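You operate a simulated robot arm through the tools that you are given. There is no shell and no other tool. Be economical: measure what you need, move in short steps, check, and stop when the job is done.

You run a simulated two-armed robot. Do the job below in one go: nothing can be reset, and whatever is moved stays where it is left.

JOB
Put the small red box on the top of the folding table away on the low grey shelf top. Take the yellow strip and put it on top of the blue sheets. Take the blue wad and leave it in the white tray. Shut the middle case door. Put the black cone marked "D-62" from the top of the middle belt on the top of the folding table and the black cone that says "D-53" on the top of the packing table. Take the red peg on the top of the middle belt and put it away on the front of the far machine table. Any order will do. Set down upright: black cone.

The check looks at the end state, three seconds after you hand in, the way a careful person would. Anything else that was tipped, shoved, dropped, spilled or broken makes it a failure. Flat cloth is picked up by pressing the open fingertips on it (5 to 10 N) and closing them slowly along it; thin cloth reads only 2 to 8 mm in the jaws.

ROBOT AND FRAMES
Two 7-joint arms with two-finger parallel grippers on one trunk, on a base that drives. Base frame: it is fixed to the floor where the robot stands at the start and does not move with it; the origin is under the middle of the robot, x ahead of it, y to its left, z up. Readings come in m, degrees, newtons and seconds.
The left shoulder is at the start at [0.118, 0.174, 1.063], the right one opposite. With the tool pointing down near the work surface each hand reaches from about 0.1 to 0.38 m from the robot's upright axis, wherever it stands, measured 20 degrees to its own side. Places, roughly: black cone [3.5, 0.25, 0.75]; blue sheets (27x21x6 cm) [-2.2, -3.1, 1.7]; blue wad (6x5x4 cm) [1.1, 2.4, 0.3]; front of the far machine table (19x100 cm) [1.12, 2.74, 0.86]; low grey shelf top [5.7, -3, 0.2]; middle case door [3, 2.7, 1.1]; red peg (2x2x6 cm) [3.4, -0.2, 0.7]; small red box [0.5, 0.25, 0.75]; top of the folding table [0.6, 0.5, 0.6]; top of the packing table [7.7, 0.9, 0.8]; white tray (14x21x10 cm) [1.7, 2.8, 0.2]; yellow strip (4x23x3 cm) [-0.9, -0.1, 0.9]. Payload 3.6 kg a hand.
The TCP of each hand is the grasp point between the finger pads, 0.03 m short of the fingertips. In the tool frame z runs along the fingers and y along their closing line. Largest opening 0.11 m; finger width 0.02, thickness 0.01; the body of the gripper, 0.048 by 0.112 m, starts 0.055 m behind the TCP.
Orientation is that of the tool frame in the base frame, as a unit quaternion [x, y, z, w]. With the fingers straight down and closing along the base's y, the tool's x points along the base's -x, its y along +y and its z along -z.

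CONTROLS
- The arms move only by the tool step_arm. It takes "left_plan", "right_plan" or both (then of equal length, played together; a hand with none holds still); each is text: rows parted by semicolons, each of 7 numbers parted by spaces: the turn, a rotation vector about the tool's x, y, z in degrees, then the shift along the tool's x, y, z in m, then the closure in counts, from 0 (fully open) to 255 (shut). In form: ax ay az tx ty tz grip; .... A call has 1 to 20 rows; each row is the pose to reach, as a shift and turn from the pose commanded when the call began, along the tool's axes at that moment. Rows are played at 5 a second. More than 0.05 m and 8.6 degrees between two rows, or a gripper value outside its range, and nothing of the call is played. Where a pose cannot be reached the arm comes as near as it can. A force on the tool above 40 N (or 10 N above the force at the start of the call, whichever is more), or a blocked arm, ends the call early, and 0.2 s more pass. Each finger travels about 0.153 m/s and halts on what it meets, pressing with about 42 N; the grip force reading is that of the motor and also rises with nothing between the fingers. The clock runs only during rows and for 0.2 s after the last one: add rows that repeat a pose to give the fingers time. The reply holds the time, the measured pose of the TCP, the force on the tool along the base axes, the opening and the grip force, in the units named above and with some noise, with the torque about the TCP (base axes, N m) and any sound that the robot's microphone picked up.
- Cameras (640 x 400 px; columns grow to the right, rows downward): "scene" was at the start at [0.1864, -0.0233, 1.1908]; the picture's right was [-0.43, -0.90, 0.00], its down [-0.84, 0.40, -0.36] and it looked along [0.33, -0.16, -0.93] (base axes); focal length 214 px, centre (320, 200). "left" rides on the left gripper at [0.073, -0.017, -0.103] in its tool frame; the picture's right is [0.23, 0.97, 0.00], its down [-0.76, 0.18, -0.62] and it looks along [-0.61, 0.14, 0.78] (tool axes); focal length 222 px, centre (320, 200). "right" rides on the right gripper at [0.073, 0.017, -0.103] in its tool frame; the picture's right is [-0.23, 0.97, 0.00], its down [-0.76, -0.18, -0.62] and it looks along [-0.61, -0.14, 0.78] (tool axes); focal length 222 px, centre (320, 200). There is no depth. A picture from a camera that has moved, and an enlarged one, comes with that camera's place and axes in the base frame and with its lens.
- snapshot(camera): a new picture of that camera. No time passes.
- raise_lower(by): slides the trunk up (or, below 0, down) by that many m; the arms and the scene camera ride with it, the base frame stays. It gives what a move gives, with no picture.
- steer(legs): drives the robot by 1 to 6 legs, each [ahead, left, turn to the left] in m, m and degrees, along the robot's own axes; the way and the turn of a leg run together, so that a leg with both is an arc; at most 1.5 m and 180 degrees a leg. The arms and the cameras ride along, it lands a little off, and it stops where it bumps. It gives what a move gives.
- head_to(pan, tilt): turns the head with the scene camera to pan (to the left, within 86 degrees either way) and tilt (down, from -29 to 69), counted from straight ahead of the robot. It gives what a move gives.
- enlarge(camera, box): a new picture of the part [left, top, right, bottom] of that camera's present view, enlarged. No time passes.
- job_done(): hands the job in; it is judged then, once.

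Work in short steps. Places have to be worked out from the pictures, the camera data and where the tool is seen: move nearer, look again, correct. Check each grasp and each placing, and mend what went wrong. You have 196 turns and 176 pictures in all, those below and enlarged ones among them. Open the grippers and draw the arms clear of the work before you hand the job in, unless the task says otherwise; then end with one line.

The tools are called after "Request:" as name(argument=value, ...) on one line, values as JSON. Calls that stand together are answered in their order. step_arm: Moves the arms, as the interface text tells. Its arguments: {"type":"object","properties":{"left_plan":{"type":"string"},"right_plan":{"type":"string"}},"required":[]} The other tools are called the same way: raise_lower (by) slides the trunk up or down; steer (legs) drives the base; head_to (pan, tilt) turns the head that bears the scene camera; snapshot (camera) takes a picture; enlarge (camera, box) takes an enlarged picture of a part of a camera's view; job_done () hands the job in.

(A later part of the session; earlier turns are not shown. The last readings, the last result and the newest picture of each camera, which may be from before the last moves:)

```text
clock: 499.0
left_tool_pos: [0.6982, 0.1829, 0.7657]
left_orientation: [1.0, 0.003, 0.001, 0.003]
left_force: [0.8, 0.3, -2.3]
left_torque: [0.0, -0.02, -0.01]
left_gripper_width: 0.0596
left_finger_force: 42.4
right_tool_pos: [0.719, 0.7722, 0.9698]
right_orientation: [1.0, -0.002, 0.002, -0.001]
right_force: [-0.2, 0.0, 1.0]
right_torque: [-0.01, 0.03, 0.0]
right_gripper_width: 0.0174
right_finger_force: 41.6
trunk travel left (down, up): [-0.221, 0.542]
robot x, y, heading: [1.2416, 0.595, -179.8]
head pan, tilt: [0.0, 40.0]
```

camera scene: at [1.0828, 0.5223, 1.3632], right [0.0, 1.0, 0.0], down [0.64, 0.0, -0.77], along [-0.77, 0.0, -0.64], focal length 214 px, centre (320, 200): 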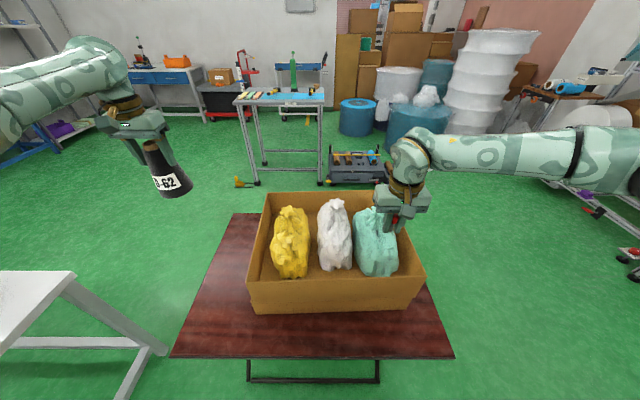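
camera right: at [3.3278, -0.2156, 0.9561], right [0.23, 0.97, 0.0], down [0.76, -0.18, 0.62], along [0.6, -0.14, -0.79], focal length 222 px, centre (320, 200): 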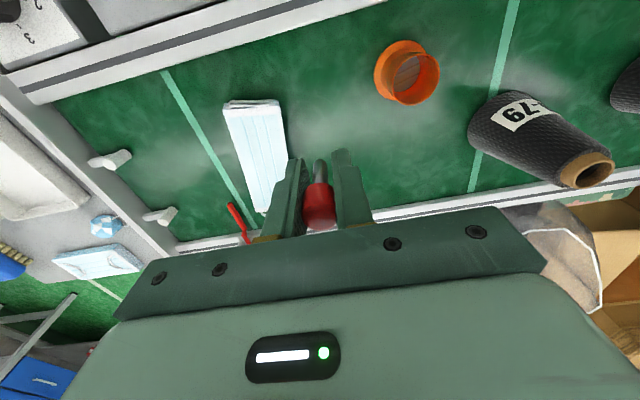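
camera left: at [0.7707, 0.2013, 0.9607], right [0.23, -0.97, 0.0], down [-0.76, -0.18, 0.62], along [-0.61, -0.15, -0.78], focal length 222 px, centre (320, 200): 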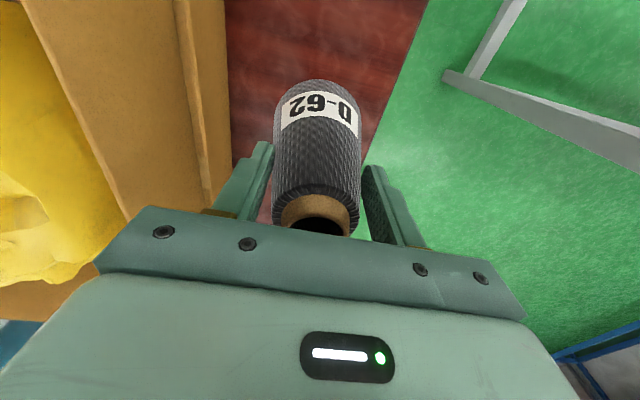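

Still free; continue in small steps.

Request:
raise_lower(by=-0.008)

Request:
raise_lower(by=-0.007)

Request:
raise_lower(by=-0.006)

```text
clock: 499.6
left_tool_pos: [0.6964, 0.1819, 0.7573]
left_orientation: [1.0, 0.004, 0.0, 0.003]
left_force: [-0.5, -0.2, -1.6]
left_torque: [-0.02, -0.05, 0.01]
left_gripper_width: 0.0593
left_finger_force: 42.1
right_tool_pos: [0.7192, 0.7706, 0.9621]
right_orientation: [1.0, -0.002, 0.002, 0.0]
right_force: [0.5, -0.9, -0.1]
right_torque: [0.01, 0.01, 0.02]
right_gripper_width: 0.0172
right_finger_force: 42.2
trunk travel left (down, up): [-0.213, 0.55]
robot x, y, heading: [1.2421, 0.594, -180.1]
head pan, tilt: [0.0, 40.0]
```

```text
clock: 500.1
left_tool_pos: [0.6974, 0.1817, 0.7512]
left_orientation: [1.0, 0.003, 0.0, 0.002]
left_force: [0.7, -0.5, -2.5]
left_torque: [-0.02, -0.03, 0.01]
left_gripper_width: 0.0592
left_finger_force: 42.0
right_tool_pos: [0.7195, 0.7721, 0.9553]
right_orientation: [1.0, -0.001, 0.002, -0.001]
right_force: [1.0, 0.3, -0.7]
right_torque: [0.0, 0.04, 0.01]
right_gripper_width: 0.0173
right_finger_force: 42.2
trunk travel left (down, up): [-0.206, 0.557]
robot x, y, heading: [1.2421, 0.5941, -180.0]
head pan, tilt: [0.0, 40.0]
```

```text
clock: 500.7
left_tool_pos: [0.6979, 0.1819, 0.7454]
left_orientation: [1.0, 0.002, 0.001, 0.003]
left_force: [0.9, 0.1, 0.5]
left_torque: [0.05, 0.15, 0.03]
left_gripper_width: 0.0596
left_finger_force: 42.3
right_tool_pos: [0.719, 0.7715, 0.9491]
right_orientation: [1.0, -0.002, 0.002, -0.001]
right_force: [-0.7, -0.4, -0.6]
right_torque: [-0.02, 0.01, 0.01]
right_gripper_width: 0.0175
right_finger_force: 42.3
trunk travel left (down, up): [-0.2, 0.563]
robot x, y, heading: [1.2416, 0.5921, -179.8]
head pan, tilt: [0.0, 40.0]
```

Force changed sign: contact at z≈0.745. One more 2 mm, then open and rise.

Request:
raise_lower(by=-0.002)

Request:
step_arm(left_plan="0 0 0 0 0 0 170; 0 0 0 0 0 0 120; 0 0 0 0 0 0 60; 0 0 0 0 0 0 0; 0 0 0 0 0 0 0; 0 0 0 0 0 -0.04 0; 0 0 0 0 0 -0.08 0; 0 0 0 0 0 -0.12 0; 0 0 0 0 0 -0.16 0; 0 0 0 0 0 -0.2 0; 0 0 0 0 0 -0.2 0")

Request:
snapshot(camera="left")

```text
clock: 501.2
left_tool_pos: [0.6985, 0.1825, 0.7431]
left_orientation: [1.0, 0.005, -0.002, 0.002]
left_force: [2.1, -1.9, 13.4]
left_torque: [0.06, 0.49, -0.02]
left_gripper_width: 0.0596
left_finger_force: 41.8
right_tool_pos: [0.7198, 0.7725, 0.9482]
right_orientation: [1.0, -0.002, 0.002, 0.0]
right_force: [-0.1, -1.0, 0.0]
right_torque: [0.0, -0.02, 0.04]
right_gripper_width: 0.0176
right_finger_force: 42.0
trunk travel left (down, up): [-0.198, 0.565]
robot x, y, heading: [1.246, 0.5915, -180.0]
head pan, tilt: [0.0, 40.0]
```

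```text
clock: 503.6
left_tool_pos: [0.6976, 0.1807, 0.9413]
left_orientation: [1.0, 0.005, 0.001, 0.002]
left_force: [0.0, 1.1, 0.2]
left_torque: [0.0, 0.02, 0.02]
left_gripper_width: 0.11
left_finger_force: 0.0
right_tool_pos: [0.7181, 0.7709, 0.947]
right_orientation: [1.0, -0.001, 0.003, -0.001]
right_force: [-0.2, 0.8, -0.2]
right_torque: [-0.03, -0.01, 0.0]
right_gripper_width: 0.0173
right_finger_force: 41.7
trunk travel left (down, up): [-0.198, 0.565]
robot x, y, heading: [1.242, 0.5941, -179.9]
head pan, tilt: [0.0, 40.0]
```

```text
53 pictures are left
camera left: at [0.7706, 0.2005, 1.0467], right [0.23, -0.97, 0.01], down [-0.76, -0.18, 0.62], along [-0.61, -0.15, -0.78], focal length 222 px, centre (320, 200)
```

left: 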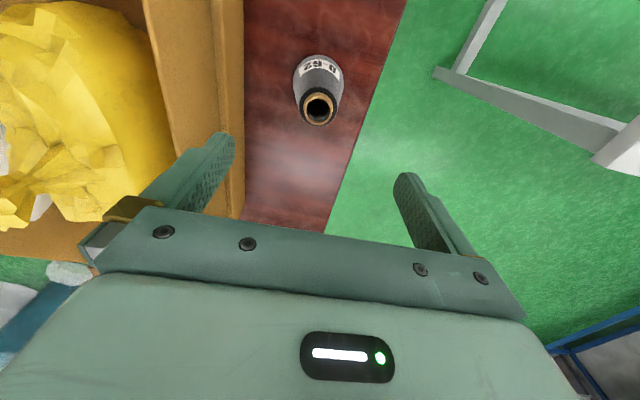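

D‑62 stands upright on the folding table. Raise the trunk for clearance, go north past the tray, turn to heading 90° toward the machine table.

Request:
raise_lower(by=0.2)

Request:
steer(legs=[[0, -0.9, 0], [0, 0, -90], [0, 0.53, 0], [0.4, 0, 0]])

Request:
head_to(pan=-5, tilt=35)

Request:
snapshot(camera="scene")

```text
clock: 505.8
left_tool_pos: [0.6976, 0.1826, 1.1427]
left_orientation: [1.0, 0.002, 0.0, 0.002]
left_force: [-1.1, 0.0, 0.2]
left_torque: [0.02, -0.01, 0.01]
left_gripper_width: 0.1099
left_finger_force: 0.1
right_tool_pos: [0.7183, 0.772, 1.1462]
right_orientation: [1.0, -0.002, 0.003, -0.001]
right_force: [-0.9, -0.6, -0.5]
right_torque: [0.01, -0.01, -0.03]
right_gripper_width: 0.0175
right_finger_force: 42.1
trunk travel left (down, up): [-0.398, 0.365]
robot x, y, heading: [1.2426, 0.5928, -179.8]
head pan, tilt: [0.0, 40.0]
```

```text
clock: 519.1
left_tool_pos: [0.339, 2.4589, 1.141]
left_orientation: [-0.702, 0.712, 0.003, -0.002]
left_force: [0.5, 0.3, 0.4]
left_torque: [-0.03, 0.0, 0.03]
left_gripper_width: 0.11
left_finger_force: 0.0
right_tool_pos: [0.9279, 2.4256, 1.1472]
right_orientation: [-0.699, 0.715, -0.003, -0.001]
right_force: [0.2, -0.3, 0.3]
right_torque: [-0.01, 0.0, 0.0]
right_gripper_width: 0.0174
right_finger_force: 42.1
trunk travel left (down, up): [-0.398, 0.365]
robot x, y, heading: [0.7361, 1.905, 89.0]
head pan, tilt: [0.0, 40.0]
```

```text
clock: 519.8
left_tool_pos: [0.3391, 2.4583, 1.1419]
left_orientation: [-0.701, 0.713, 0.001, -0.002]
left_force: [0.5, -0.2, 1.1]
left_torque: [0.0, 0.0, 0.01]
left_gripper_width: 0.1098
left_finger_force: 0.2
right_tool_pos: [0.9277, 2.4249, 1.1465]
right_orientation: [-0.698, 0.716, -0.003, -0.002]
right_force: [0.2, 0.1, -0.5]
right_torque: [-0.01, 0.0, -0.02]
right_gripper_width: 0.0174
right_finger_force: 42.0
trunk travel left (down, up): [-0.398, 0.365]
robot x, y, heading: [0.7366, 1.903, 88.8]
head pan, tilt: [-5.0, 35.0]
```

```text
52 pictures are left
camera scene: at [0.7471, 2.0377, 1.4559], right [0.99, -0.11, 0.0], down [-0.06, -0.57, -0.82], along [0.09, 0.81, -0.57], focal length 214 px, centre (320, 200)
```

scene: 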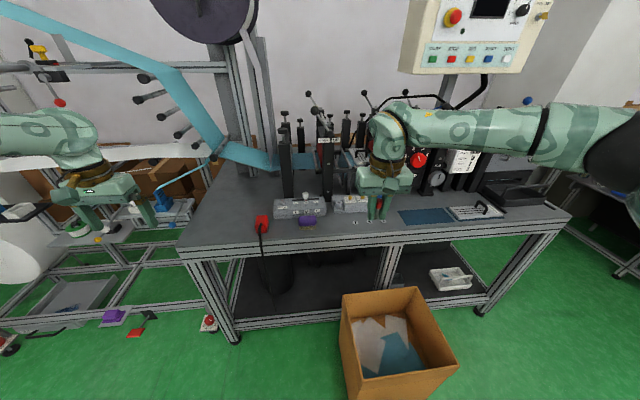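

Free spot on the table's front strip at ≈(0.885,2.70), right of the purple sponge. Drive in (0.17 ahead, 0.04 left) and lower the trunk 0.12.

Request:
steer(legs=[[0.165, 0.04, 1]])

Request:
raise_lower(by=-0.12)

Request:
snapshot(camera="right")

```text
clock: 521.2
left_tool_pos: [0.2899, 2.6192, 1.142]
left_orientation: [0.708, -0.706, -0.001, 0.002]
left_force: [0.3, -0.2, 0.1]
left_torque: [-0.06, 0.0, 0.03]
left_gripper_width: 0.1102
left_finger_force: 0.1
right_tool_pos: [0.8794, 2.5968, 1.1467]
right_orientation: [-0.705, 0.709, -0.002, -0.001]
right_force: [0.9, 0.5, -0.6]
right_torque: [0.01, 0.01, -0.01]
right_gripper_width: 0.0175
right_finger_force: 42.5
trunk travel left (down, up): [-0.398, 0.365]
robot x, y, heading: [0.7004, 2.0724, 89.9]
head pan, tilt: [-5.0, 35.0]
```

```text
clock: 522.7
left_tool_pos: [0.2907, 2.6179, 1.0228]
left_orientation: [0.709, -0.705, -0.001, 0.003]
left_force: [0.2, -0.3, 0.5]
left_torque: [0.02, -0.02, 0.01]
left_gripper_width: 0.1101
left_finger_force: 0.1
right_tool_pos: [0.8788, 2.5956, 1.0281]
right_orientation: [-0.705, 0.709, -0.002, -0.001]
right_force: [-1.5, -0.1, -0.5]
right_torque: [0.01, -0.01, 0.02]
right_gripper_width: 0.0175
right_finger_force: 41.7
trunk travel left (down, up): [-0.278, 0.485]
robot x, y, heading: [0.6997, 2.071, 89.6]
head pan, tilt: [-5.0, 35.0]
```

```text
51 pictures are left
camera right: at [0.8601, 2.523, 1.1316], right [-0.97, 0.23, 0.0], down [0.18, 0.76, 0.62], along [0.15, 0.6, -0.78], focal length 222 px, centre (320, 200)
```

right: 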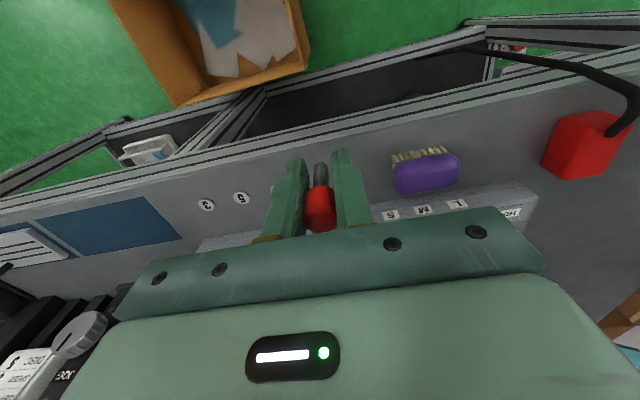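

Spot beneath is free. Move 0.1 forward and descend carefully to contact.

Request:
step_arm(right_plan="0 0 0 -0.04 0 0 250; 0 0 0 -0.08 0 0.01 250; 0 0 0 -0.1 0 0.04 250; 0 0 0 -0.1 0 0.07 250; 0 0 0 -0.1 0 0.095 250; 0 0 0 -0.1 0 0.105 250; 0 0 0 -0.1 0 0.112 250; 0 0 0 -0.1 0 0.118 250; 0 0 0 -0.1 0 0.124 250; 0 0 0 -0.1 0 0.124 250")

Request:
snapshot(camera="right")

```text
clock: 524.9
left_tool_pos: [0.2905, 2.6179, 1.0222]
left_orientation: [0.708, -0.706, -0.002, 0.002]
left_force: [-0.8, 0.6, 0.2]
left_torque: [0.01, 0.04, 0.02]
left_gripper_width: 0.1101
left_finger_force: 0.1
right_tool_pos: [0.8794, 2.6952, 0.9027]
right_orientation: [-0.705, 0.71, -0.002, 0.0]
right_force: [-0.3, 0.0, -0.3]
right_torque: [0.0, -0.02, 0.0]
right_gripper_width: 0.0174
right_finger_force: 41.7
trunk travel left (down, up): [-0.278, 0.485]
robot x, y, heading: [0.697, 2.0696, 89.9]
head pan, tilt: [-5.0, 35.0]
```

```text
50 pictures are left
camera right: at [0.8603, 2.6228, 1.0064], right [-0.97, 0.23, 0.0], down [0.18, 0.76, 0.62], along [0.15, 0.6, -0.78], focal length 222 px, centre (320, 200)
```

right: 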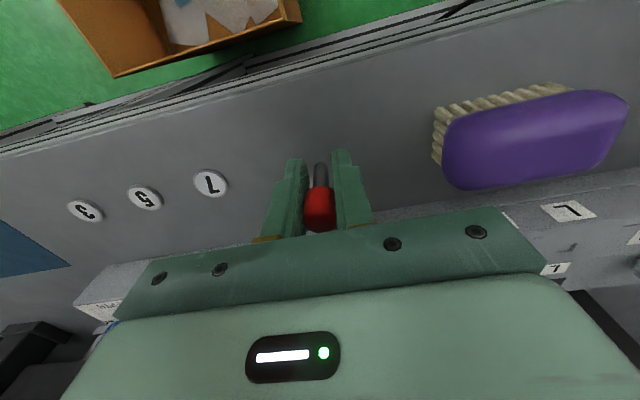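

Continue down in 3‑mm rows.

Request:
step_arm(right_plan="0 0 0 0 0 0.004 250; 0 0 0 0 0 0.007 250; 0 0 0 0 0 0.01 250; 0 0 0 0 0 0.013 250; 0 0 0 0 0 0.013 250")

```text
clock: 526.1
left_tool_pos: [0.2907, 2.617, 1.0236]
left_orientation: [0.708, -0.706, -0.001, 0.001]
left_force: [0.1, -0.2, 0.2]
left_torque: [-0.03, -0.01, -0.01]
left_gripper_width: 0.1101
left_finger_force: 0.1
right_tool_pos: [0.879, 2.6939, 0.8922]
right_orientation: [-0.704, 0.71, 0.001, 0.001]
right_force: [2.8, 3.0, 22.2]
right_torque: [0.15, -0.11, -0.02]
right_gripper_width: 0.0173
right_finger_force: 41.9
trunk travel left (down, up): [-0.278, 0.485]
robot x, y, heading: [0.7031, 2.071, 90.2]
head pan, tilt: [-5.0, 35.0]
```

Contact (22 N at z≈0.892). Ease 1 mm, open slowly, and rise.

Request:
step_arm(right_plan="0 0 0 0 0 -0.002 250; 0 0 0 0 0 -0.002 210; 0 0 0 0 0 -0.002 150; 0 0 0 0 0 -0.002 80; 0 0 0 0 0 -0.002 80; 0 0 0 0 0 -0.04 80; 0 0 0 0 0 -0.08 80; 0 0 0 0 0 -0.12 80; 0 0 0 0 0 -0.16 80; 0 0 0 0 0 -0.16 80")

Request:
snapshot(camera="right")

```text
clock: 528.3
left_tool_pos: [0.2895, 2.6172, 1.0225]
left_orientation: [0.708, -0.707, -0.002, 0.002]
left_force: [0.1, -0.1, 0.0]
left_torque: [-0.01, 0.01, 0.02]
left_gripper_width: 0.1097
left_finger_force: 0.2
right_tool_pos: [0.881, 2.6955, 0.9906]
right_orientation: [-0.704, 0.71, -0.002, 0.0]
right_force: [0.1, -0.3, -0.2]
right_torque: [0.02, 0.01, -0.01]
right_gripper_width: 0.0754
right_finger_force: 0.0
right hand out of reach, approached as far as the arm can: row 8, 9, 10
trunk travel left (down, up): [-0.278, 0.485]
robot x, y, heading: [0.6964, 2.0743, 89.8]
head pan, tilt: [-5.0, 35.0]
```

```text
49 pictures are left
camera right: at [0.8605, 2.6239, 1.0938], right [-0.97, 0.24, 0.0], down [0.18, 0.76, 0.62], along [0.15, 0.6, -0.78], focal length 222 px, centre (320, 200)
```

right: 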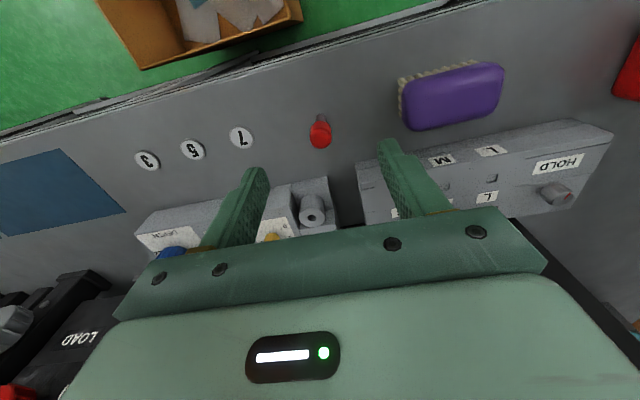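

Peg stands on the front of the machine table. Now the yellow strip near (−0.9,−0.1): drive back around and face −x.

Request:
steer(legs=[[-0.6, 0, 0], [0, 0.78, 0], [-1.3, 0, 0], [0, 0, 90]])

Request:
head_to(pan=0, tilt=30)

Request:
snapshot(camera="scene")

```text
clock: 545.5
left_tool_pos: [-0.5924, -0.258, 1.0226]
left_orientation: [1.0, 0.021, 0.0, 0.003]
left_force: [0.5, -0.5, -0.2]
left_torque: [0.01, 0.01, -0.01]
left_gripper_width: 0.1097
left_finger_force: 0.0
right_tool_pos: [-0.6943, 0.3269, 0.989]
right_orientation: [1.0, 0.016, 0.001, -0.001]
right_force: [0.2, 1.2, -0.2]
right_torque: [-0.01, 0.0, 0.02]
right_gripper_width: 0.0754
right_finger_force: 0.0
trunk travel left (down, up): [-0.278, 0.485]
robot x, y, heading: [-0.0638, 0.1755, -177.6]
head pan, tilt: [-5.0, 35.0]
```

```text
clock: 546.1
left_tool_pos: [-0.5915, -0.2576, 1.0214]
left_orientation: [1.0, 0.02, 0.0, 0.003]
left_force: [0.4, 0.6, 0.1]
left_torque: [0.01, -0.01, 0.0]
left_gripper_width: 0.1099
left_finger_force: 0.1
right_tool_pos: [-0.6931, 0.3272, 0.9897]
right_orientation: [1.0, 0.017, 0.002, -0.001]
right_force: [0.9, 0.2, 0.1]
right_torque: [-0.02, 0.05, 0.02]
right_gripper_width: 0.0755
right_finger_force: 0.0
trunk travel left (down, up): [-0.278, 0.485]
robot x, y, heading: [-0.0618, 0.1768, -177.6]
head pan, tilt: [0.0, 30.0]
```

```text
48 pictures are left
camera scene: at [-0.2431, 0.1674, 1.3418], right [-0.04, 1.0, 0.0], down [0.5, 0.02, -0.87], along [-0.86, -0.04, -0.5], focal length 214 px, centre (320, 200)
```

scene: 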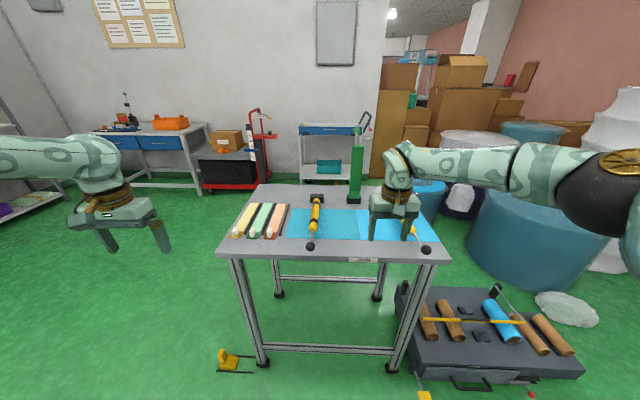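

The table holds three coloured strips (yellow, green, orange). Zoom in.

Request:
enlarge(camera="scene", box=[210, 170, 450, 320])

```text
2.67 times, centred on (330, 245) of scene
camera zoom: at [-0.2431, 0.1674, 1.3418], right [-0.04, 1.0, 0.0], down [0.5, 0.02, -0.87], along [-0.86, -0.04, -0.5], focal length 572 px, centre (293, 80)
```

zoom: 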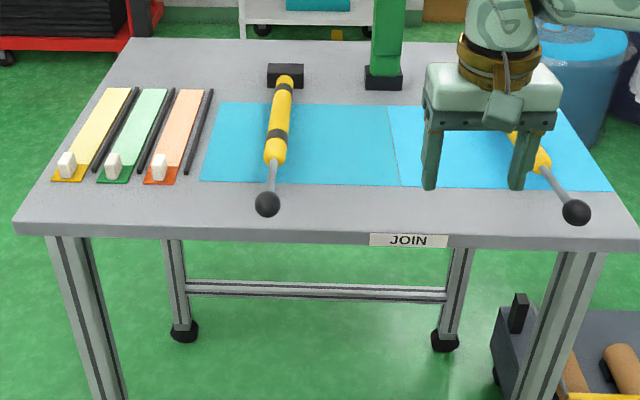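

Move the right hand outward (away from the green post), then drive ahead and place the left hand over the yellow strip for a close look.

Request:
step_arm(right_plan="0 0 0 0 -0.04 0 80; 0 0 0 0 -0.08 0 80; 0 0 0 0 -0.12 0 80; 0 0 0 0 -0.16 0 80; 0 0 0 0.02 -0.2 0 80; 0 0 0 0.04 -0.24 0 80; 0 0 0 0.05 -0.28 0 80; 0 0 0 0.05 -0.28 0 80")

Request:
steer(legs=[[0.24, -0.1, -2.4]])

Request:
snapshot(camera="left")

```text
clock: 548.0
left_tool_pos: [-0.5932, -0.2586, 1.0217]
left_orientation: [1.0, 0.021, 0.001, 0.002]
left_force: [-0.3, -0.1, -0.2]
left_torque: [0.04, 0.0, -0.03]
left_gripper_width: 0.1099
left_finger_force: 0.0
right_tool_pos: [-0.6259, 0.4881, 1.0015]
right_orientation: [1.0, -0.01, -0.001, -0.021]
right_force: [0.1, -0.6, -0.3]
right_torque: [0.05, 0.0, -0.02]
right_gripper_width: 0.0755
right_finger_force: 0.0
right hand out of reach, approached as far as the arm can: row 1, 2, 3, 4, 5, 6, 7, 8
trunk travel left (down, up): [-0.278, 0.485]
robot x, y, heading: [-0.0656, 0.1759, -177.7]
head pan, tilt: [0.0, 30.0]
```

```text
clock: 549.8
left_tool_pos: [-0.8558, -0.1398, 1.0228]
left_orientation: [1.0, 0.003, 0.0, 0.002]
left_force: [-0.3, 0.9, 0.1]
left_torque: [-0.04, 0.0, -0.01]
left_gripper_width: 0.11
left_finger_force: 0.0
right_tool_pos: [-0.8602, 0.6073, 1.0018]
right_orientation: [0.999, -0.029, 0.002, -0.021]
right_force: [-0.9, 0.0, -0.1]
right_torque: [-0.03, 0.0, 0.0]
right_gripper_width: 0.0754
right_finger_force: 0.1
trunk travel left (down, up): [-0.278, 0.485]
robot x, y, heading: [-0.3087, 0.2719, -179.8]
head pan, tilt: [0.0, 30.0]
```

```text
46 pictures are left
camera left: at [-0.7828, -0.1223, 1.1258], right [0.23, -0.97, 0.01], down [-0.76, -0.18, 0.62], along [-0.61, -0.15, -0.78], focal length 222 px, centre (320, 200)
```

left: 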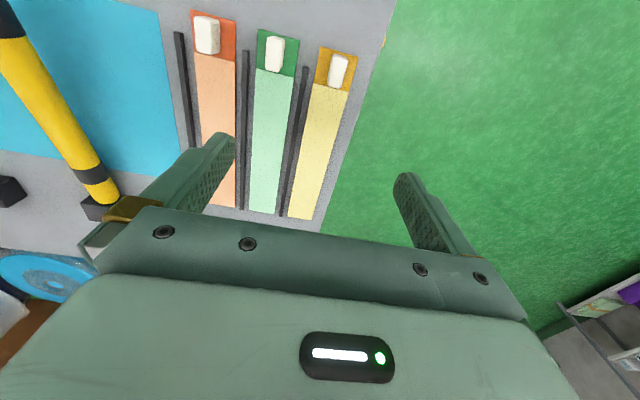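

The strip has a white block at its near end (≈(−0.812,−0.148)), table z≈0.865. Position above the block with a 4 cm opening and check.

Request:
step_arm(left_plan="0 0 -2.5 0.02 0.004 0.02 80; 0 0 -2.5 0.046 0.009 0.04 162; 0 0 -2.5 0.046 0.009 0.07 162; 0 0 -2.5 0.046 0.009 0.085 162; 0 0 -2.5 0.046 0.009 0.085 162")

Request:
snapshot(camera="left")

```text
clock: 551.0
left_tool_pos: [-0.8096, -0.1503, 0.9367]
left_orientation: [1.0, 0.025, 0.0, 0.002]
left_force: [0.2, 0.4, 0.4]
left_torque: [0.03, -0.03, 0.02]
left_gripper_width: 0.0403
left_finger_force: 0.0
right_tool_pos: [-0.8595, 0.607, 1.003]
right_orientation: [0.999, -0.03, 0.001, -0.021]
right_force: [0.3, 0.6, -0.3]
right_torque: [-0.02, -0.03, -0.01]
right_gripper_width: 0.0756
right_finger_force: 0.0
trunk travel left (down, up): [-0.278, 0.485]
robot x, y, heading: [-0.3043, 0.2719, -179.7]
head pan, tilt: [0.0, 30.0]
```

```text
45 pictures are left
camera left: at [-0.7365, -0.1284, 1.0405], right [0.27, -0.96, 0.01], down [-0.75, -0.21, 0.62], along [-0.6, -0.17, -0.78], focal length 222 px, centre (320, 200)
```

left: 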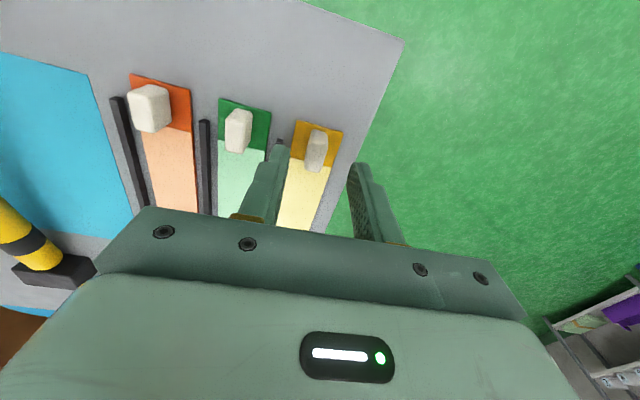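

Descend to z≈0.895, check again.

Request:
step_arm(left_plan="0 0 0 -0.005 0 0.02 162; 0 0 0 -0.006 0 0.035 162; 0 0 0 -0.006 0 0.042 162; 0 0 0 -0.006 0 0.042 162")

Request:
snapshot(camera="left")

```text
clock: 552.0
left_tool_pos: [-0.8136, -0.1489, 0.8983]
left_orientation: [1.0, 0.025, -0.004, 0.002]
left_force: [-0.3, -2.8, 23.3]
left_torque: [0.57, 0.16, 0.05]
left_gripper_width: 0.0383
left_finger_force: 0.0
right_tool_pos: [-0.8572, 0.608, 1.0034]
right_orientation: [0.999, -0.03, 0.0, -0.022]
right_force: [-0.4, 0.0, 0.2]
right_torque: [-0.02, -0.02, -0.01]
right_gripper_width: 0.0754
right_finger_force: 0.1
trunk travel left (down, up): [-0.278, 0.485]
robot x, y, heading: [-0.31, 0.2703, -179.7]
head pan, tilt: [0.0, 30.0]
```

```text
44 pictures are left
camera left: at [-0.7415, -0.1279, 1.001], right [0.27, -0.96, 0.0], down [-0.75, -0.21, 0.63], along [-0.6, -0.18, -0.78], focal length 222 px, centre (320, 200)
```

left: 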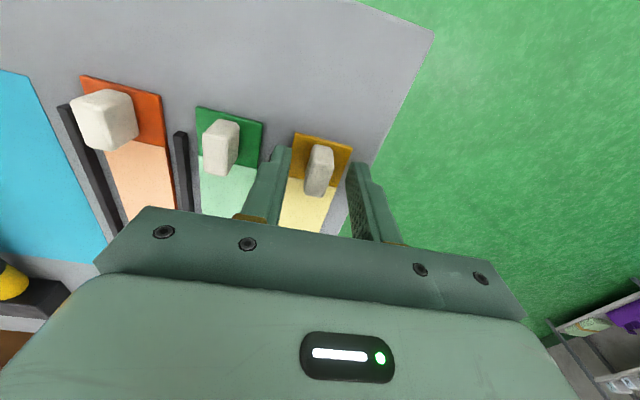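

One fingertip touches the neighbouring rod's end. Lift 6 mm, shift 10 mm toward the robot, then go down again and grip the block.

Request:
step_arm(left_plan="0 0 0 0 0 -0.008 162; 0 0 0 0.01 0.001 -0.008 170; 0 0 0 0.01 0.001 0.002 170; 0 0 0 0.01 0.001 0.008 170; 0 0 0 0.01 0.001 0.008 170")

```text
clock: 553.2
left_tool_pos: [-0.8051, -0.1492, 0.8922]
left_orientation: [1.0, 0.024, -0.007, 0.003]
left_force: [3.9, -0.8, 21.3]
left_torque: [0.43, -0.09, -0.09]
left_gripper_width: 0.0369
left_finger_force: 0.1
right_tool_pos: [-0.8577, 0.6067, 1.0029]
right_orientation: [0.999, -0.029, 0.0, -0.02]
right_force: [0.6, -0.1, 0.9]
right_torque: [0.0, -0.03, -0.02]
right_gripper_width: 0.0753
right_finger_force: 0.2
trunk travel left (down, up): [-0.278, 0.485]
robot x, y, heading: [-0.3121, 0.2686, -180.0]
head pan, tilt: [0.0, 30.0]
stopped in row 5 (left hand): the force on the tool passed its limit at 41 N (the readings are from after the stop); the commanded pose is now the measured one
```

Now at table level (tips ≈0.862). Ease 3 mm and close on the block.

Request:
step_arm(left_plan="0 0 0 0 0 -0.004 170; 0 0 0 0 0 -0.004 200; 0 0 0 0 0 -0.004 230; 0 0 0 0 0 -0.004 250; 0 0 0 0 0 -0.004 250; 0 0 0 0 0 -0.03 250; 0 0 0 0 0 -0.06 250; 0 0 0 0 0 -0.06 250")

Request:
snapshot(camera="left")

```text
clock: 555.0
left_tool_pos: [-0.8071, -0.1513, 0.9496]
left_orientation: [1.0, 0.024, -0.003, 0.003]
left_force: [-0.6, -0.2, -0.3]
left_torque: [0.01, -0.02, 0.01]
left_gripper_width: 0.0125
left_finger_force: 41.8
right_tool_pos: [-0.859, 0.606, 1.0021]
right_orientation: [0.999, -0.029, 0.001, -0.021]
right_force: [-0.2, -0.4, 0.1]
right_torque: [0.01, 0.01, 0.0]
right_gripper_width: 0.0754
right_finger_force: 0.0
trunk travel left (down, up): [-0.278, 0.485]
robot x, y, heading: [-0.3101, 0.2717, -180.1]
head pan, tilt: [0.0, 30.0]
```

```text
43 pictures are left
camera left: at [-0.7333, -0.1299, 1.0524], right [0.27, -0.96, 0.0], down [-0.75, -0.21, 0.63], along [-0.6, -0.17, -0.78], focal length 222 px, centre (320, 200)
```

left: 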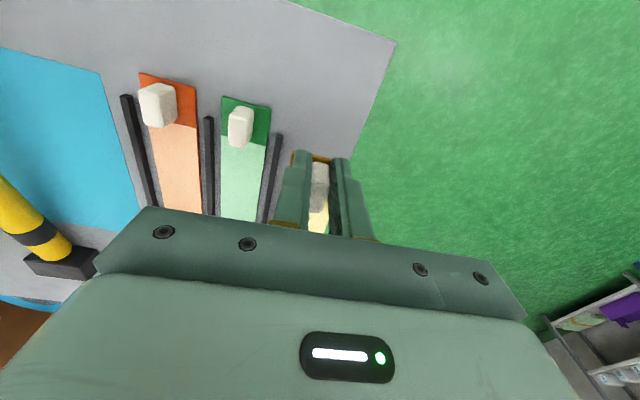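

The strip is lifted by its block. Back off and head south, then look for the blue sheets.

Request:
steer(legs=[[-0.3, 0, 0], [0, 1.3, 0]])

Request:
head_to(pan=40, tilt=5)

Request:
snapshot(camera="scene")

```text
clock: 563.1
left_tool_pos: [-0.5209, -1.4191, 0.9499]
left_orientation: [1.0, 0.016, -0.004, 0.003]
left_force: [-0.5, 0.3, -0.2]
left_torque: [-0.03, -0.01, 0.0]
left_gripper_width: 0.0125
left_finger_force: 42.0
right_tool_pos: [-0.5622, -0.661, 1.0022]
right_orientation: [0.999, -0.037, 0.001, -0.02]
right_force: [-0.6, -0.2, -0.6]
right_torque: [0.0, 0.01, -0.01]
right_gripper_width: 0.0758
right_finger_force: 0.0
trunk travel left (down, up): [-0.278, 0.485]
robot x, y, heading: [-0.0147, -1.0061, 179.2]
head pan, tilt: [0.0, 30.0]
```

```text
clock: 564.2
left_tool_pos: [-0.5198, -1.4202, 0.9497]
left_orientation: [1.0, 0.017, -0.005, 0.003]
left_force: [0.5, -0.1, 0.0]
left_torque: [-0.03, -0.04, 0.01]
left_gripper_width: 0.0127
left_finger_force: 41.8
right_tool_pos: [-0.5619, -0.6622, 1.0026]
right_orientation: [0.999, -0.037, 0.001, -0.021]
right_force: [-0.4, -0.2, -0.7]
right_torque: [0.01, 0.0, 0.02]
right_gripper_width: 0.0754
right_finger_force: 0.0
trunk travel left (down, up): [-0.278, 0.485]
robot x, y, heading: [-0.0169, -1.0057, 179.6]
head pan, tilt: [40.0, 5.0]
```

```text
42 pictures are left
camera scene: at [-0.1784, -1.0629, 1.3822], right [-0.63, 0.78, 0.0], down [0.07, 0.06, -1.0], along [-0.77, -0.63, -0.09], focal length 214 px, centre (320, 200)
```

scene: 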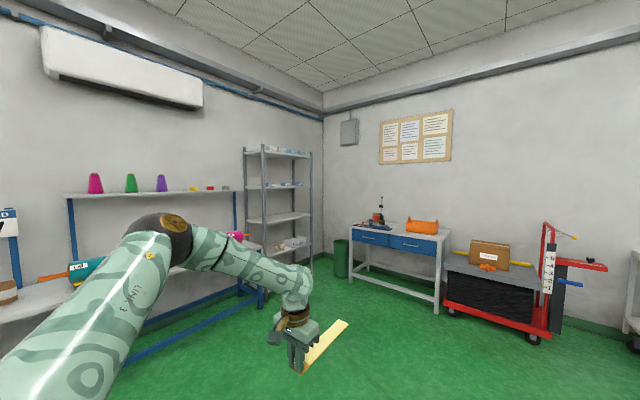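

The strip is rigid and held. Zoom on the rack to find the blue sheets.

Request:
enlarge(camera="scene", box=[225, 130, 335, 270])

```text
2.86 times, centred on (280, 200) of scene
camera zoom: at [-0.1784, -1.0629, 1.3822], right [-0.63, 0.78, 0.0], down [0.07, 0.06, -1.0], along [-0.77, -0.63, -0.09], focal length 613 px, centre (434, 200)
```

zoom: 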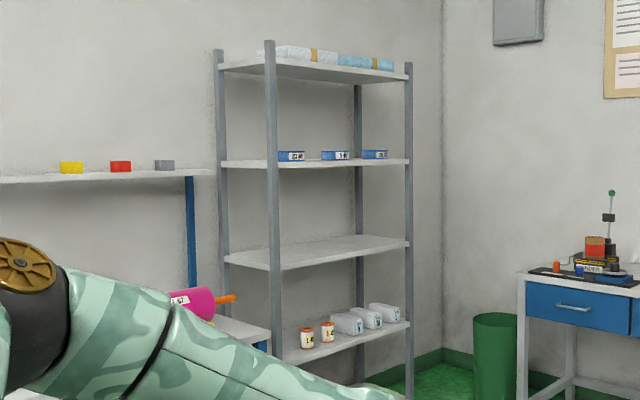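

Blue sheets lie on the rack's top shelf (right part). Drive closer and turn to face it (heading −90°).

Request:
steer(legs=[[1.2, 0, 0], [0.6, 0.5, 0], [0, 0, 90]])

Request:
raise_lower(by=0.3)

Request:
head_to(pan=0, tilt=10)

Request:
snapshot(camera="scene")

```text
clock: 577.7
left_tool_pos: [-1.424, -1.9513, 0.9501]
left_orientation: [0.708, 0.706, -0.002, 0.006]
left_force: [0.7, 0.1, -0.1]
left_torque: [0.02, -0.01, 0.01]
left_gripper_width: 0.0125
left_finger_force: 42.3
right_tool_pos: [-2.1841, -1.9667, 1.0019]
right_orientation: [0.745, 0.667, -0.013, -0.016]
right_force: [-0.5, -0.3, 0.1]
right_torque: [0.0, 0.0, 0.0]
right_gripper_width: 0.0755
right_finger_force: 0.0
trunk travel left (down, up): [-0.278, 0.485]
robot x, y, heading: [-1.8171, -1.4331, -93.2]
head pan, tilt: [40.0, 5.0]
```

```text
clock: 580.7
left_tool_pos: [-1.4241, -1.9528, 1.2496]
left_orientation: [0.708, 0.706, -0.001, 0.004]
left_force: [0.1, -0.1, -0.7]
left_torque: [0.0, 0.0, -0.02]
left_gripper_width: 0.013
left_finger_force: 42.2
right_tool_pos: [-2.1817, -1.9317, 1.3781]
right_orientation: [0.745, 0.663, -0.068, 0.039]
right_force: [0.1, 0.9, -0.2]
right_torque: [0.02, 0.0, 0.01]
right_gripper_width: 0.0754
right_finger_force: 0.0
trunk travel left (down, up): [-0.578, 0.185]
robot x, y, heading: [-1.8183, -1.4319, -92.8]
head pan, tilt: [40.0, 5.0]
```

```text
clock: 581.8
left_tool_pos: [-1.4238, -1.9527, 1.2503]
left_orientation: [0.709, 0.706, -0.001, 0.006]
left_force: [-0.3, -0.3, 0.5]
left_torque: [0.08, 0.01, -0.01]
left_gripper_width: 0.0129
left_finger_force: 41.7
right_tool_pos: [-2.1817, -1.9317, 1.3783]
right_orientation: [0.744, 0.663, -0.068, 0.039]
right_force: [-0.5, -0.1, 0.5]
right_torque: [-0.02, 0.02, 0.02]
right_gripper_width: 0.0753
right_finger_force: 0.0
trunk travel left (down, up): [-0.578, 0.185]
robot x, y, heading: [-1.8207, -1.4327, -93.1]
head pan, tilt: [0.0, 10.0]
```

```text
40 pictures are left
camera scene: at [-1.8253, -1.5421, 1.6772], right [-1.0, 0.05, 0.0], down [0.01, 0.17, -0.98], along [-0.05, -0.98, -0.17], focal length 214 px, centre (320, 200)
```

scene: 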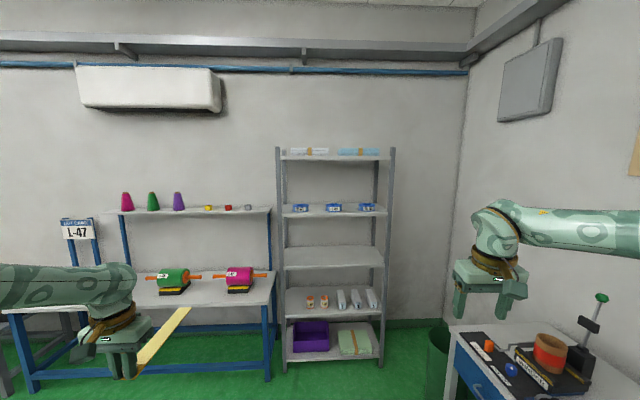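

Rack front is y≈−3.08, top shelf z≈1.70; blue sheets x −2.05…−2.33. I'll approach at heading −135° so the strip can lie along x. Turn and approach partway, raising trunk and hand.

Request:
steer(legs=[[0, 0, -42], [0.55, 0.4, 0]])

Request:
raise_lower(by=0.18)

Request:
step_arm(left_plan="0 0 0 0 0 -0.045 250; 0 0 0 0 0 -0.09 250; 0 0 0 0 0 -0.135 250; 0 0 0 0 0 -0.18 250; 0 0 0 -0.01 0 -0.225 250; 0 0 0 -0.02 0 -0.27 250; 0 0 0 -0.03 0 -0.315 250; 0 0 0 -0.04 0 -0.36 250; 0 0 0 -0.05 0 -0.4 250; 0 0 0 -0.05 0 -0.44 250; 0 0 0 -0.05 0 -0.46 250; 0 0 0 -0.05 0 -0.46 250")

Request:
snapshot(camera="left")

```text
clock: 587.5
left_tool_pos: [-2.0114, -2.7489, 1.249]
left_orientation: [0.92, 0.392, -0.003, 0.004]
left_force: [0.5, -1.1, -0.2]
left_torque: [-0.01, 0.01, 0.0]
left_gripper_width: 0.0128
left_finger_force: 42.2
right_tool_pos: [-2.5443, -2.2093, 1.3778]
right_orientation: [0.937, 0.34, -0.077, 0.011]
right_force: [0.3, 0.2, -0.1]
right_torque: [0.01, -0.01, 0.01]
right_gripper_width: 0.0753
right_finger_force: 0.1
trunk travel left (down, up): [-0.578, 0.185]
robot x, y, heading: [-1.9392, -2.1033, -136.5]
head pan, tilt: [0.0, 10.0]
```

```text
clock: 589.5
left_tool_pos: [-2.012, -2.7477, 1.4296]
left_orientation: [0.92, 0.392, -0.003, 0.003]
left_force: [0.0, -0.1, 0.7]
left_torque: [-0.02, -0.01, 0.01]
left_gripper_width: 0.0128
left_finger_force: 42.7
right_tool_pos: [-2.5456, -2.2087, 1.5598]
right_orientation: [0.938, 0.337, -0.079, 0.011]
right_force: [0.7, -0.1, 0.0]
right_torque: [0.0, 0.0, 0.01]
right_gripper_width: 0.0754
right_finger_force: 0.1
trunk travel left (down, up): [-0.758, 0.005]
robot x, y, heading: [-1.939, -2.0995, -136.4]
head pan, tilt: [0.0, 10.0]
```

```text
clock: 592.1
left_tool_pos: [-2.0119, -2.7678, 1.7379]
left_orientation: [0.92, 0.392, -0.012, 0.01]
left_force: [-0.3, 0.0, -0.3]
left_torque: [-0.01, -0.02, -0.01]
left_gripper_width: 0.0128
left_finger_force: 41.7
left hand out of reach, approached as far as the arm can: row 7, 8, 9, 10, 11, 12
right_tool_pos: [-2.5447, -2.2099, 1.5597]
right_orientation: [0.938, 0.337, -0.08, 0.011]
right_force: [0.9, 0.3, -0.1]
right_torque: [0.01, 0.02, 0.01]
right_gripper_width: 0.0754
right_finger_force: 0.1
trunk travel left (down, up): [-0.758, 0.005]
robot x, y, heading: [-1.9364, -2.1016, -136.4]
head pan, tilt: [0.0, 10.0]
```

```text
39 pictures are left
camera left: at [-1.9732, -2.7006, 1.8386], right [0.86, -0.51, 0.0], down [-0.39, -0.66, 0.65], along [-0.33, -0.56, -0.76], focal length 222 px, centre (320, 200)
```

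left: 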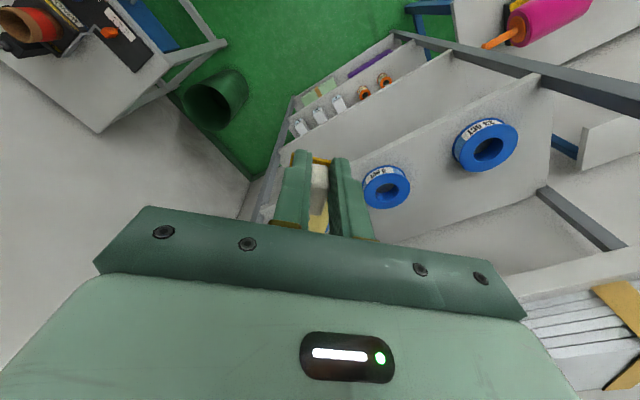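

Need more height: back off 0.2 m, extend the arm outward (which permits higher reach) and raise to z≈1.86.

Request:
steer(legs=[[-0.14, -0.145, 0]])

Request:
step_arm(left_plan="0 0 0 -0.04 0 0 250; 0 0 0 -0.08 0 0 250; 0 0 0 -0.12 0 -0.02 250; 0 0 0 -0.15 0 -0.05 250; 0 0 0 -0.16 0 -0.08 250; 0 0 0 -0.16 0 -0.11 250; 0 0 0 -0.16 0 -0.13 250; 0 0 0 -0.16 0 -0.13 250")

```text
clock: 593.7
left_tool_pos: [-2.0154, -2.5723, 1.7341]
left_orientation: [0.92, 0.392, -0.011, 0.009]
left_force: [-0.3, 0.1, -0.8]
left_torque: [0.02, 0.0, -0.01]
left_gripper_width: 0.0128
left_finger_force: 41.4
right_tool_pos: [-2.5444, -2.0115, 1.5598]
right_orientation: [0.938, 0.336, -0.08, 0.01]
right_force: [0.4, -1.0, -0.1]
right_torque: [0.07, 0.0, -0.01]
right_gripper_width: 0.0752
right_finger_force: 0.1
trunk travel left (down, up): [-0.758, 0.005]
robot x, y, heading: [-1.936, -1.8968, -136.7]
head pan, tilt: [0.0, 10.0]
```

```text
clock: 595.5
left_tool_pos: [-2.0219, -2.5654, 1.7343]
left_orientation: [0.92, 0.392, -0.01, 0.011]
left_force: [-0.1, 0.3, 0.0]
left_torque: [0.05, 0.03, 0.01]
left_gripper_width: 0.0125
left_finger_force: 41.7
left hand out of reach, approached as far as the arm can: row 1, 2, 3, 4, 5, 6, 7, 8
right_tool_pos: [-2.5453, -2.0081, 1.5613]
right_orientation: [0.938, 0.337, -0.08, 0.011]
right_force: [0.5, -0.3, 0.4]
right_torque: [0.0, 0.0, 0.01]
right_gripper_width: 0.0755
right_finger_force: 0.0
trunk travel left (down, up): [-0.758, 0.005]
robot x, y, heading: [-1.9438, -1.8998, -136.6]
head pan, tilt: [0.0, 10.0]
```

It's the outer limit at this height, so retract the hand toward the robot while rising.

Request:
step_arm(left_plan="0 0 0 0.03 0 0 250; 0 0 0 0.06 0 -0.02 250; 0 0 0 0.09 0 -0.05 250; 0 0 0 0.11 0 -0.08 250; 0 0 0 0.12 0 -0.11 250; 0 0 0 0.12 0 -0.14 250; 0 0 0 0.12 0 -0.14 250; 0 0 0 0.12 0 -0.14 250")

Request:
snapshot(camera="scene")

```text
clock: 597.3
left_tool_pos: [-1.9808, -2.5186, 1.7078]
left_orientation: [0.919, 0.394, -0.014, 0.011]
left_force: [-1.2, 0.0, -0.1]
left_torque: [0.06, 0.01, -0.02]
left_gripper_width: 0.0126
left_finger_force: 42.1
left hand out of reach, approached as far as the arm can: row 1, 2, 3, 4, 5, 6, 7, 8
right_tool_pos: [-2.5442, -2.0081, 1.5601]
right_orientation: [0.938, 0.337, -0.081, 0.011]
right_force: [0.7, -0.3, -0.4]
right_torque: [0.0, -0.01, -0.04]
right_gripper_width: 0.0756
right_finger_force: 0.1
trunk travel left (down, up): [-0.758, 0.005]
robot x, y, heading: [-1.9402, -1.9027, -136.6]
head pan, tilt: [0.0, 10.0]
```

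```text
38 pictures are left
camera scene: at [-2.0147, -1.9723, 1.8572], right [-0.69, 0.73, 0.0], down [0.13, 0.12, -0.98], along [-0.72, -0.68, -0.17], focal length 214 px, centre (320, 200)
```

scene: 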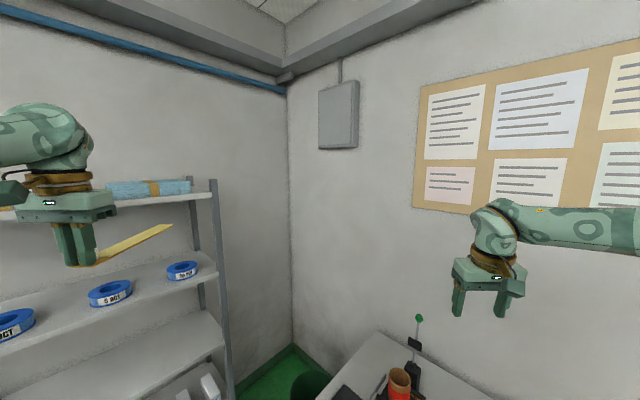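

There's a ceiling for a straight-down tool. A forward tilt raises it; test ay −20° at ≈0.52 m ahead.

Request:
step_arm(left_plan="0 -5 0 -0.02 0 0 250; 0 -10 0 -0.04 0 0 250; 0 -15 0 -0.06 0 -0.03 250; 0 -20 0 -0.07 0 -0.06 250; 0 -20 0 -0.07 0 -0.09 250; 0 -20 0 -0.07 0 -0.12 250; 0 -20 0 -0.07 0 -0.15 250; 0 -20 0 -0.07 0 -0.15 250")

```text
clock: 599.1
left_tool_pos: [-2.0114, -2.5501, 1.8421]
left_orientation: [0.904, 0.383, -0.171, 0.078]
left_force: [-0.4, 0.2, -0.2]
left_torque: [0.05, 0.03, -0.03]
left_gripper_width: 0.0127
left_finger_force: 42.0
left hand out of reach, approached as far as the arm can: row 6, 7, 8
right_tool_pos: [-2.5443, -2.0085, 1.5601]
right_orientation: [0.939, 0.336, -0.079, 0.01]
right_force: [1.4, -0.4, 0.5]
right_torque: [0.01, -0.01, -0.01]
right_gripper_width: 0.0758
right_finger_force: 0.0
trunk travel left (down, up): [-0.758, 0.005]
robot x, y, heading: [-1.935, -1.8998, -136.5]
head pan, tilt: [0.0, 10.0]
```

Reached z≈1.84 with ~21° tilt — enough (sheets' top ≈1.77). The diagonal strip fits on the 27×21 cm stack. Drive closer and check with the cameras.

Request:
steer(legs=[[0.385, 0.25, 0]])

Request:
snapshot(camera="scene")

Request:
snapshot(camera="left")

```text
clock: 601.9
left_tool_pos: [-2.1208, -2.9953, 1.8427]
left_orientation: [0.904, 0.384, -0.171, 0.078]
left_force: [0.2, -0.2, 0.2]
left_torque: [-0.05, -0.04, -0.03]
left_gripper_width: 0.0129
left_finger_force: 42.0
right_tool_pos: [-2.6528, -2.4513, 1.5598]
right_orientation: [0.938, 0.336, -0.08, 0.012]
right_force: [0.0, 0.3, -0.7]
right_torque: [-0.03, 0.01, 0.0]
right_gripper_width: 0.0756
right_finger_force: 0.0
trunk travel left (down, up): [-0.758, 0.005]
robot x, y, heading: [-2.0462, -2.3479, -136.5]
head pan, tilt: [0.0, 10.0]
```

```text
37 pictures are left
camera scene: at [-2.1236, -2.4152, 1.8573], right [-0.69, 0.73, 0.0], down [0.13, 0.12, -0.98], along [-0.72, -0.68, -0.17], focal length 214 px, centre (320, 200)
```

scene: 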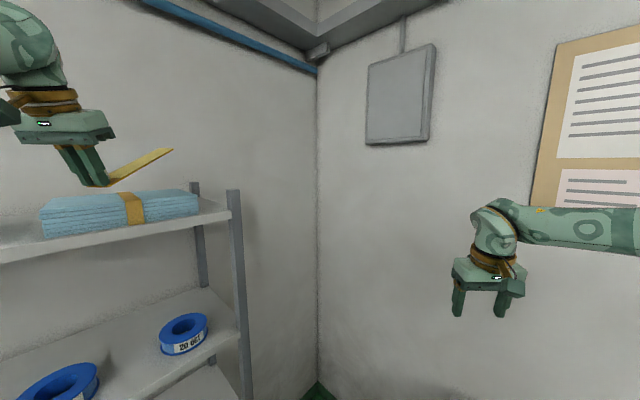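

```text
36 pictures are left
camera left: at [-2.0591, -2.906, 1.9128], right [0.85, -0.52, -0.07], down [-0.21, -0.46, 0.86], along [-0.49, -0.72, -0.5], focal length 222 px, centre (320, 200)
```

left: 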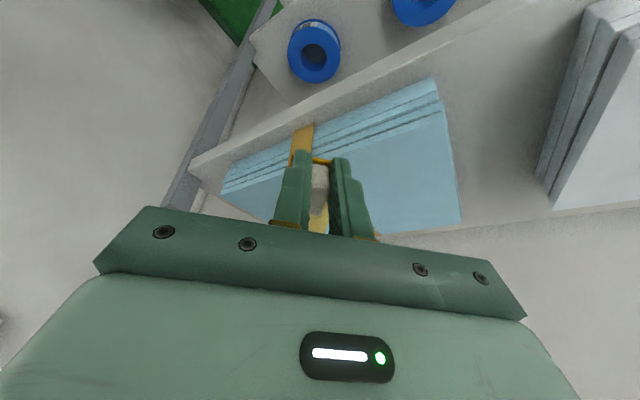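

Sheets' top: x −2.05…−2.31, y −3.04…−3.25. Shift so the strip's middle is over their centre, then view.

Request:
steer(legs=[[0.051, 0.069, 0]])

Request:
step_arm(left_plan="0 3 0 0.003 0 0.006 250; 0 6 0 0.005 0 0.012 250; 0 8 0 0.007 0 0.018 250; 0 8 0 0.007 0 0.018 250")

Request:
snapshot(camera="scene")

Request:
snapshot(camera="left")

```text
clock: 603.0
left_tool_pos: [-2.1122, -3.0698, 1.8462]
left_orientation: [0.904, 0.383, -0.172, 0.079]
left_force: [-0.6, 0.8, 0.4]
left_torque: [-0.02, -0.05, -0.01]
left_gripper_width: 0.0129
left_finger_force: 41.7
right_tool_pos: [-2.6443, -2.5279, 1.5601]
right_orientation: [0.938, 0.336, -0.081, 0.013]
right_force: [-0.9, 0.2, -0.1]
right_torque: [-0.05, 0.0, 0.02]
right_gripper_width: 0.0755
right_finger_force: 0.0
trunk travel left (down, up): [-0.758, 0.005]
robot x, y, heading: [-2.0373, -2.4312, -136.9]
head pan, tilt: [0.0, 10.0]
```

```text
clock: 604.0
left_tool_pos: [-2.108, -3.08, 1.8201]
left_orientation: [0.914, 0.389, -0.108, 0.05]
left_force: [-0.6, -0.8, -0.3]
left_torque: [0.05, -0.01, 0.01]
left_gripper_width: 0.013
left_finger_force: 42.0
left hand out of reach, approached as far as the arm can: row 2, 3, 4
right_tool_pos: [-2.6443, -2.54, 1.5604]
right_orientation: [0.938, 0.337, -0.079, 0.011]
right_force: [0.3, -0.8, 0.4]
right_torque: [0.02, 0.01, 0.01]
right_gripper_width: 0.0756
right_finger_force: 0.1
trunk travel left (down, up): [-0.758, 0.005]
robot x, y, heading: [-2.0405, -2.4311, -136.4]
head pan, tilt: [0.0, 10.0]
```

```text
35 pictures are left
camera scene: at [-2.1137, -2.5032, 1.8571], right [-0.69, 0.73, 0.0], down [0.13, 0.12, -0.98], along [-0.71, -0.68, -0.17], focal length 214 px, centre (320, 200)
```

scene: 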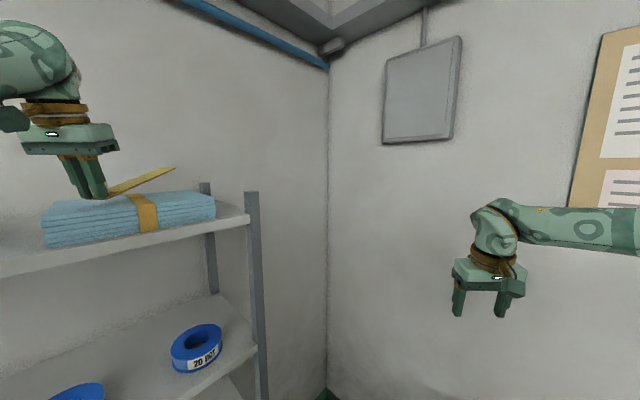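

```text
34 pictures are left
camera left: at [-2.0537, -2.9988, 1.9037], right [0.86, -0.52, -0.05], down [-0.29, -0.55, 0.79], along [-0.43, -0.66, -0.62], focal length 222 px, centre (320, 200)
```

left: 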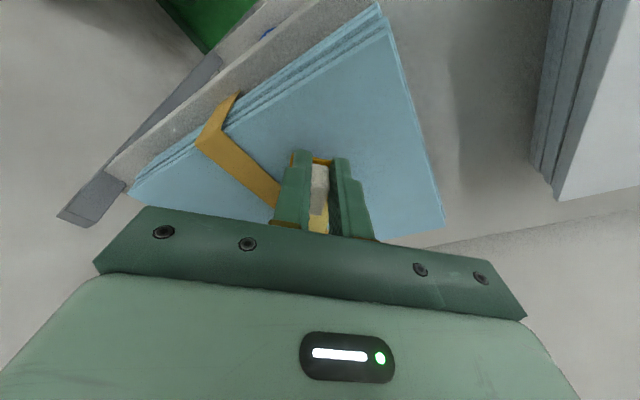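

Over the sheets with tilt down to 13.7°. Continue lowering and levelling until contact.

Request:
step_arm(left_plan="0 2 0 0.001 0 0.005 250; 0 4 0 0.002 0 0.01 250; 0 6 0 0.003 0 0.016 250; 0 8 0 0.004 0 0.022 250; 0 9 0 0.005 0 0.028 250; 0 9 0 0.005 0 0.028 250")

Request:
snapshot(camera="scene")

```text
clock: 604.7
left_tool_pos: [-2.1101, -3.0765, 1.8079]
left_orientation: [0.918, 0.388, -0.08, 0.038]
left_force: [-0.2, 1.5, 6.7]
left_torque: [0.09, 0.08, 0.0]
left_gripper_width: 0.0131
left_finger_force: 42.2
left hand out of reach, approached as far as the arm can: row 3
right_tool_pos: [-2.644, -2.5372, 1.5611]
right_orientation: [0.939, 0.335, -0.08, 0.011]
right_force: [-0.2, 0.5, -0.5]
right_torque: [0.01, 0.0, 0.0]
right_gripper_width: 0.076
right_finger_force: 0.1
trunk travel left (down, up): [-0.758, 0.005]
robot x, y, heading: [-2.0382, -2.4309, -136.6]
head pan, tilt: [0.0, 10.0]
stopped in row 3 (left hand): the force on the tool passed its limit at 60 N (the readings are from after the stop); the commanded pose is now the measured one
```

```text
33 pictures are left
camera scene: at [-2.1147, -2.4993, 1.8572], right [-0.69, 0.73, 0.0], down [0.13, 0.12, -0.98], along [-0.72, -0.68, -0.17], focal length 214 px, centre (320, 200)
```

scene: 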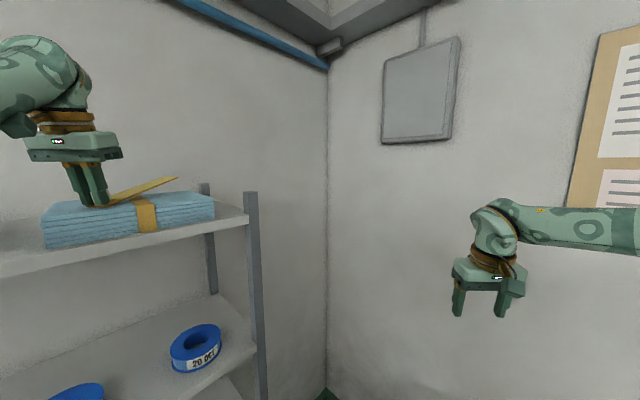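

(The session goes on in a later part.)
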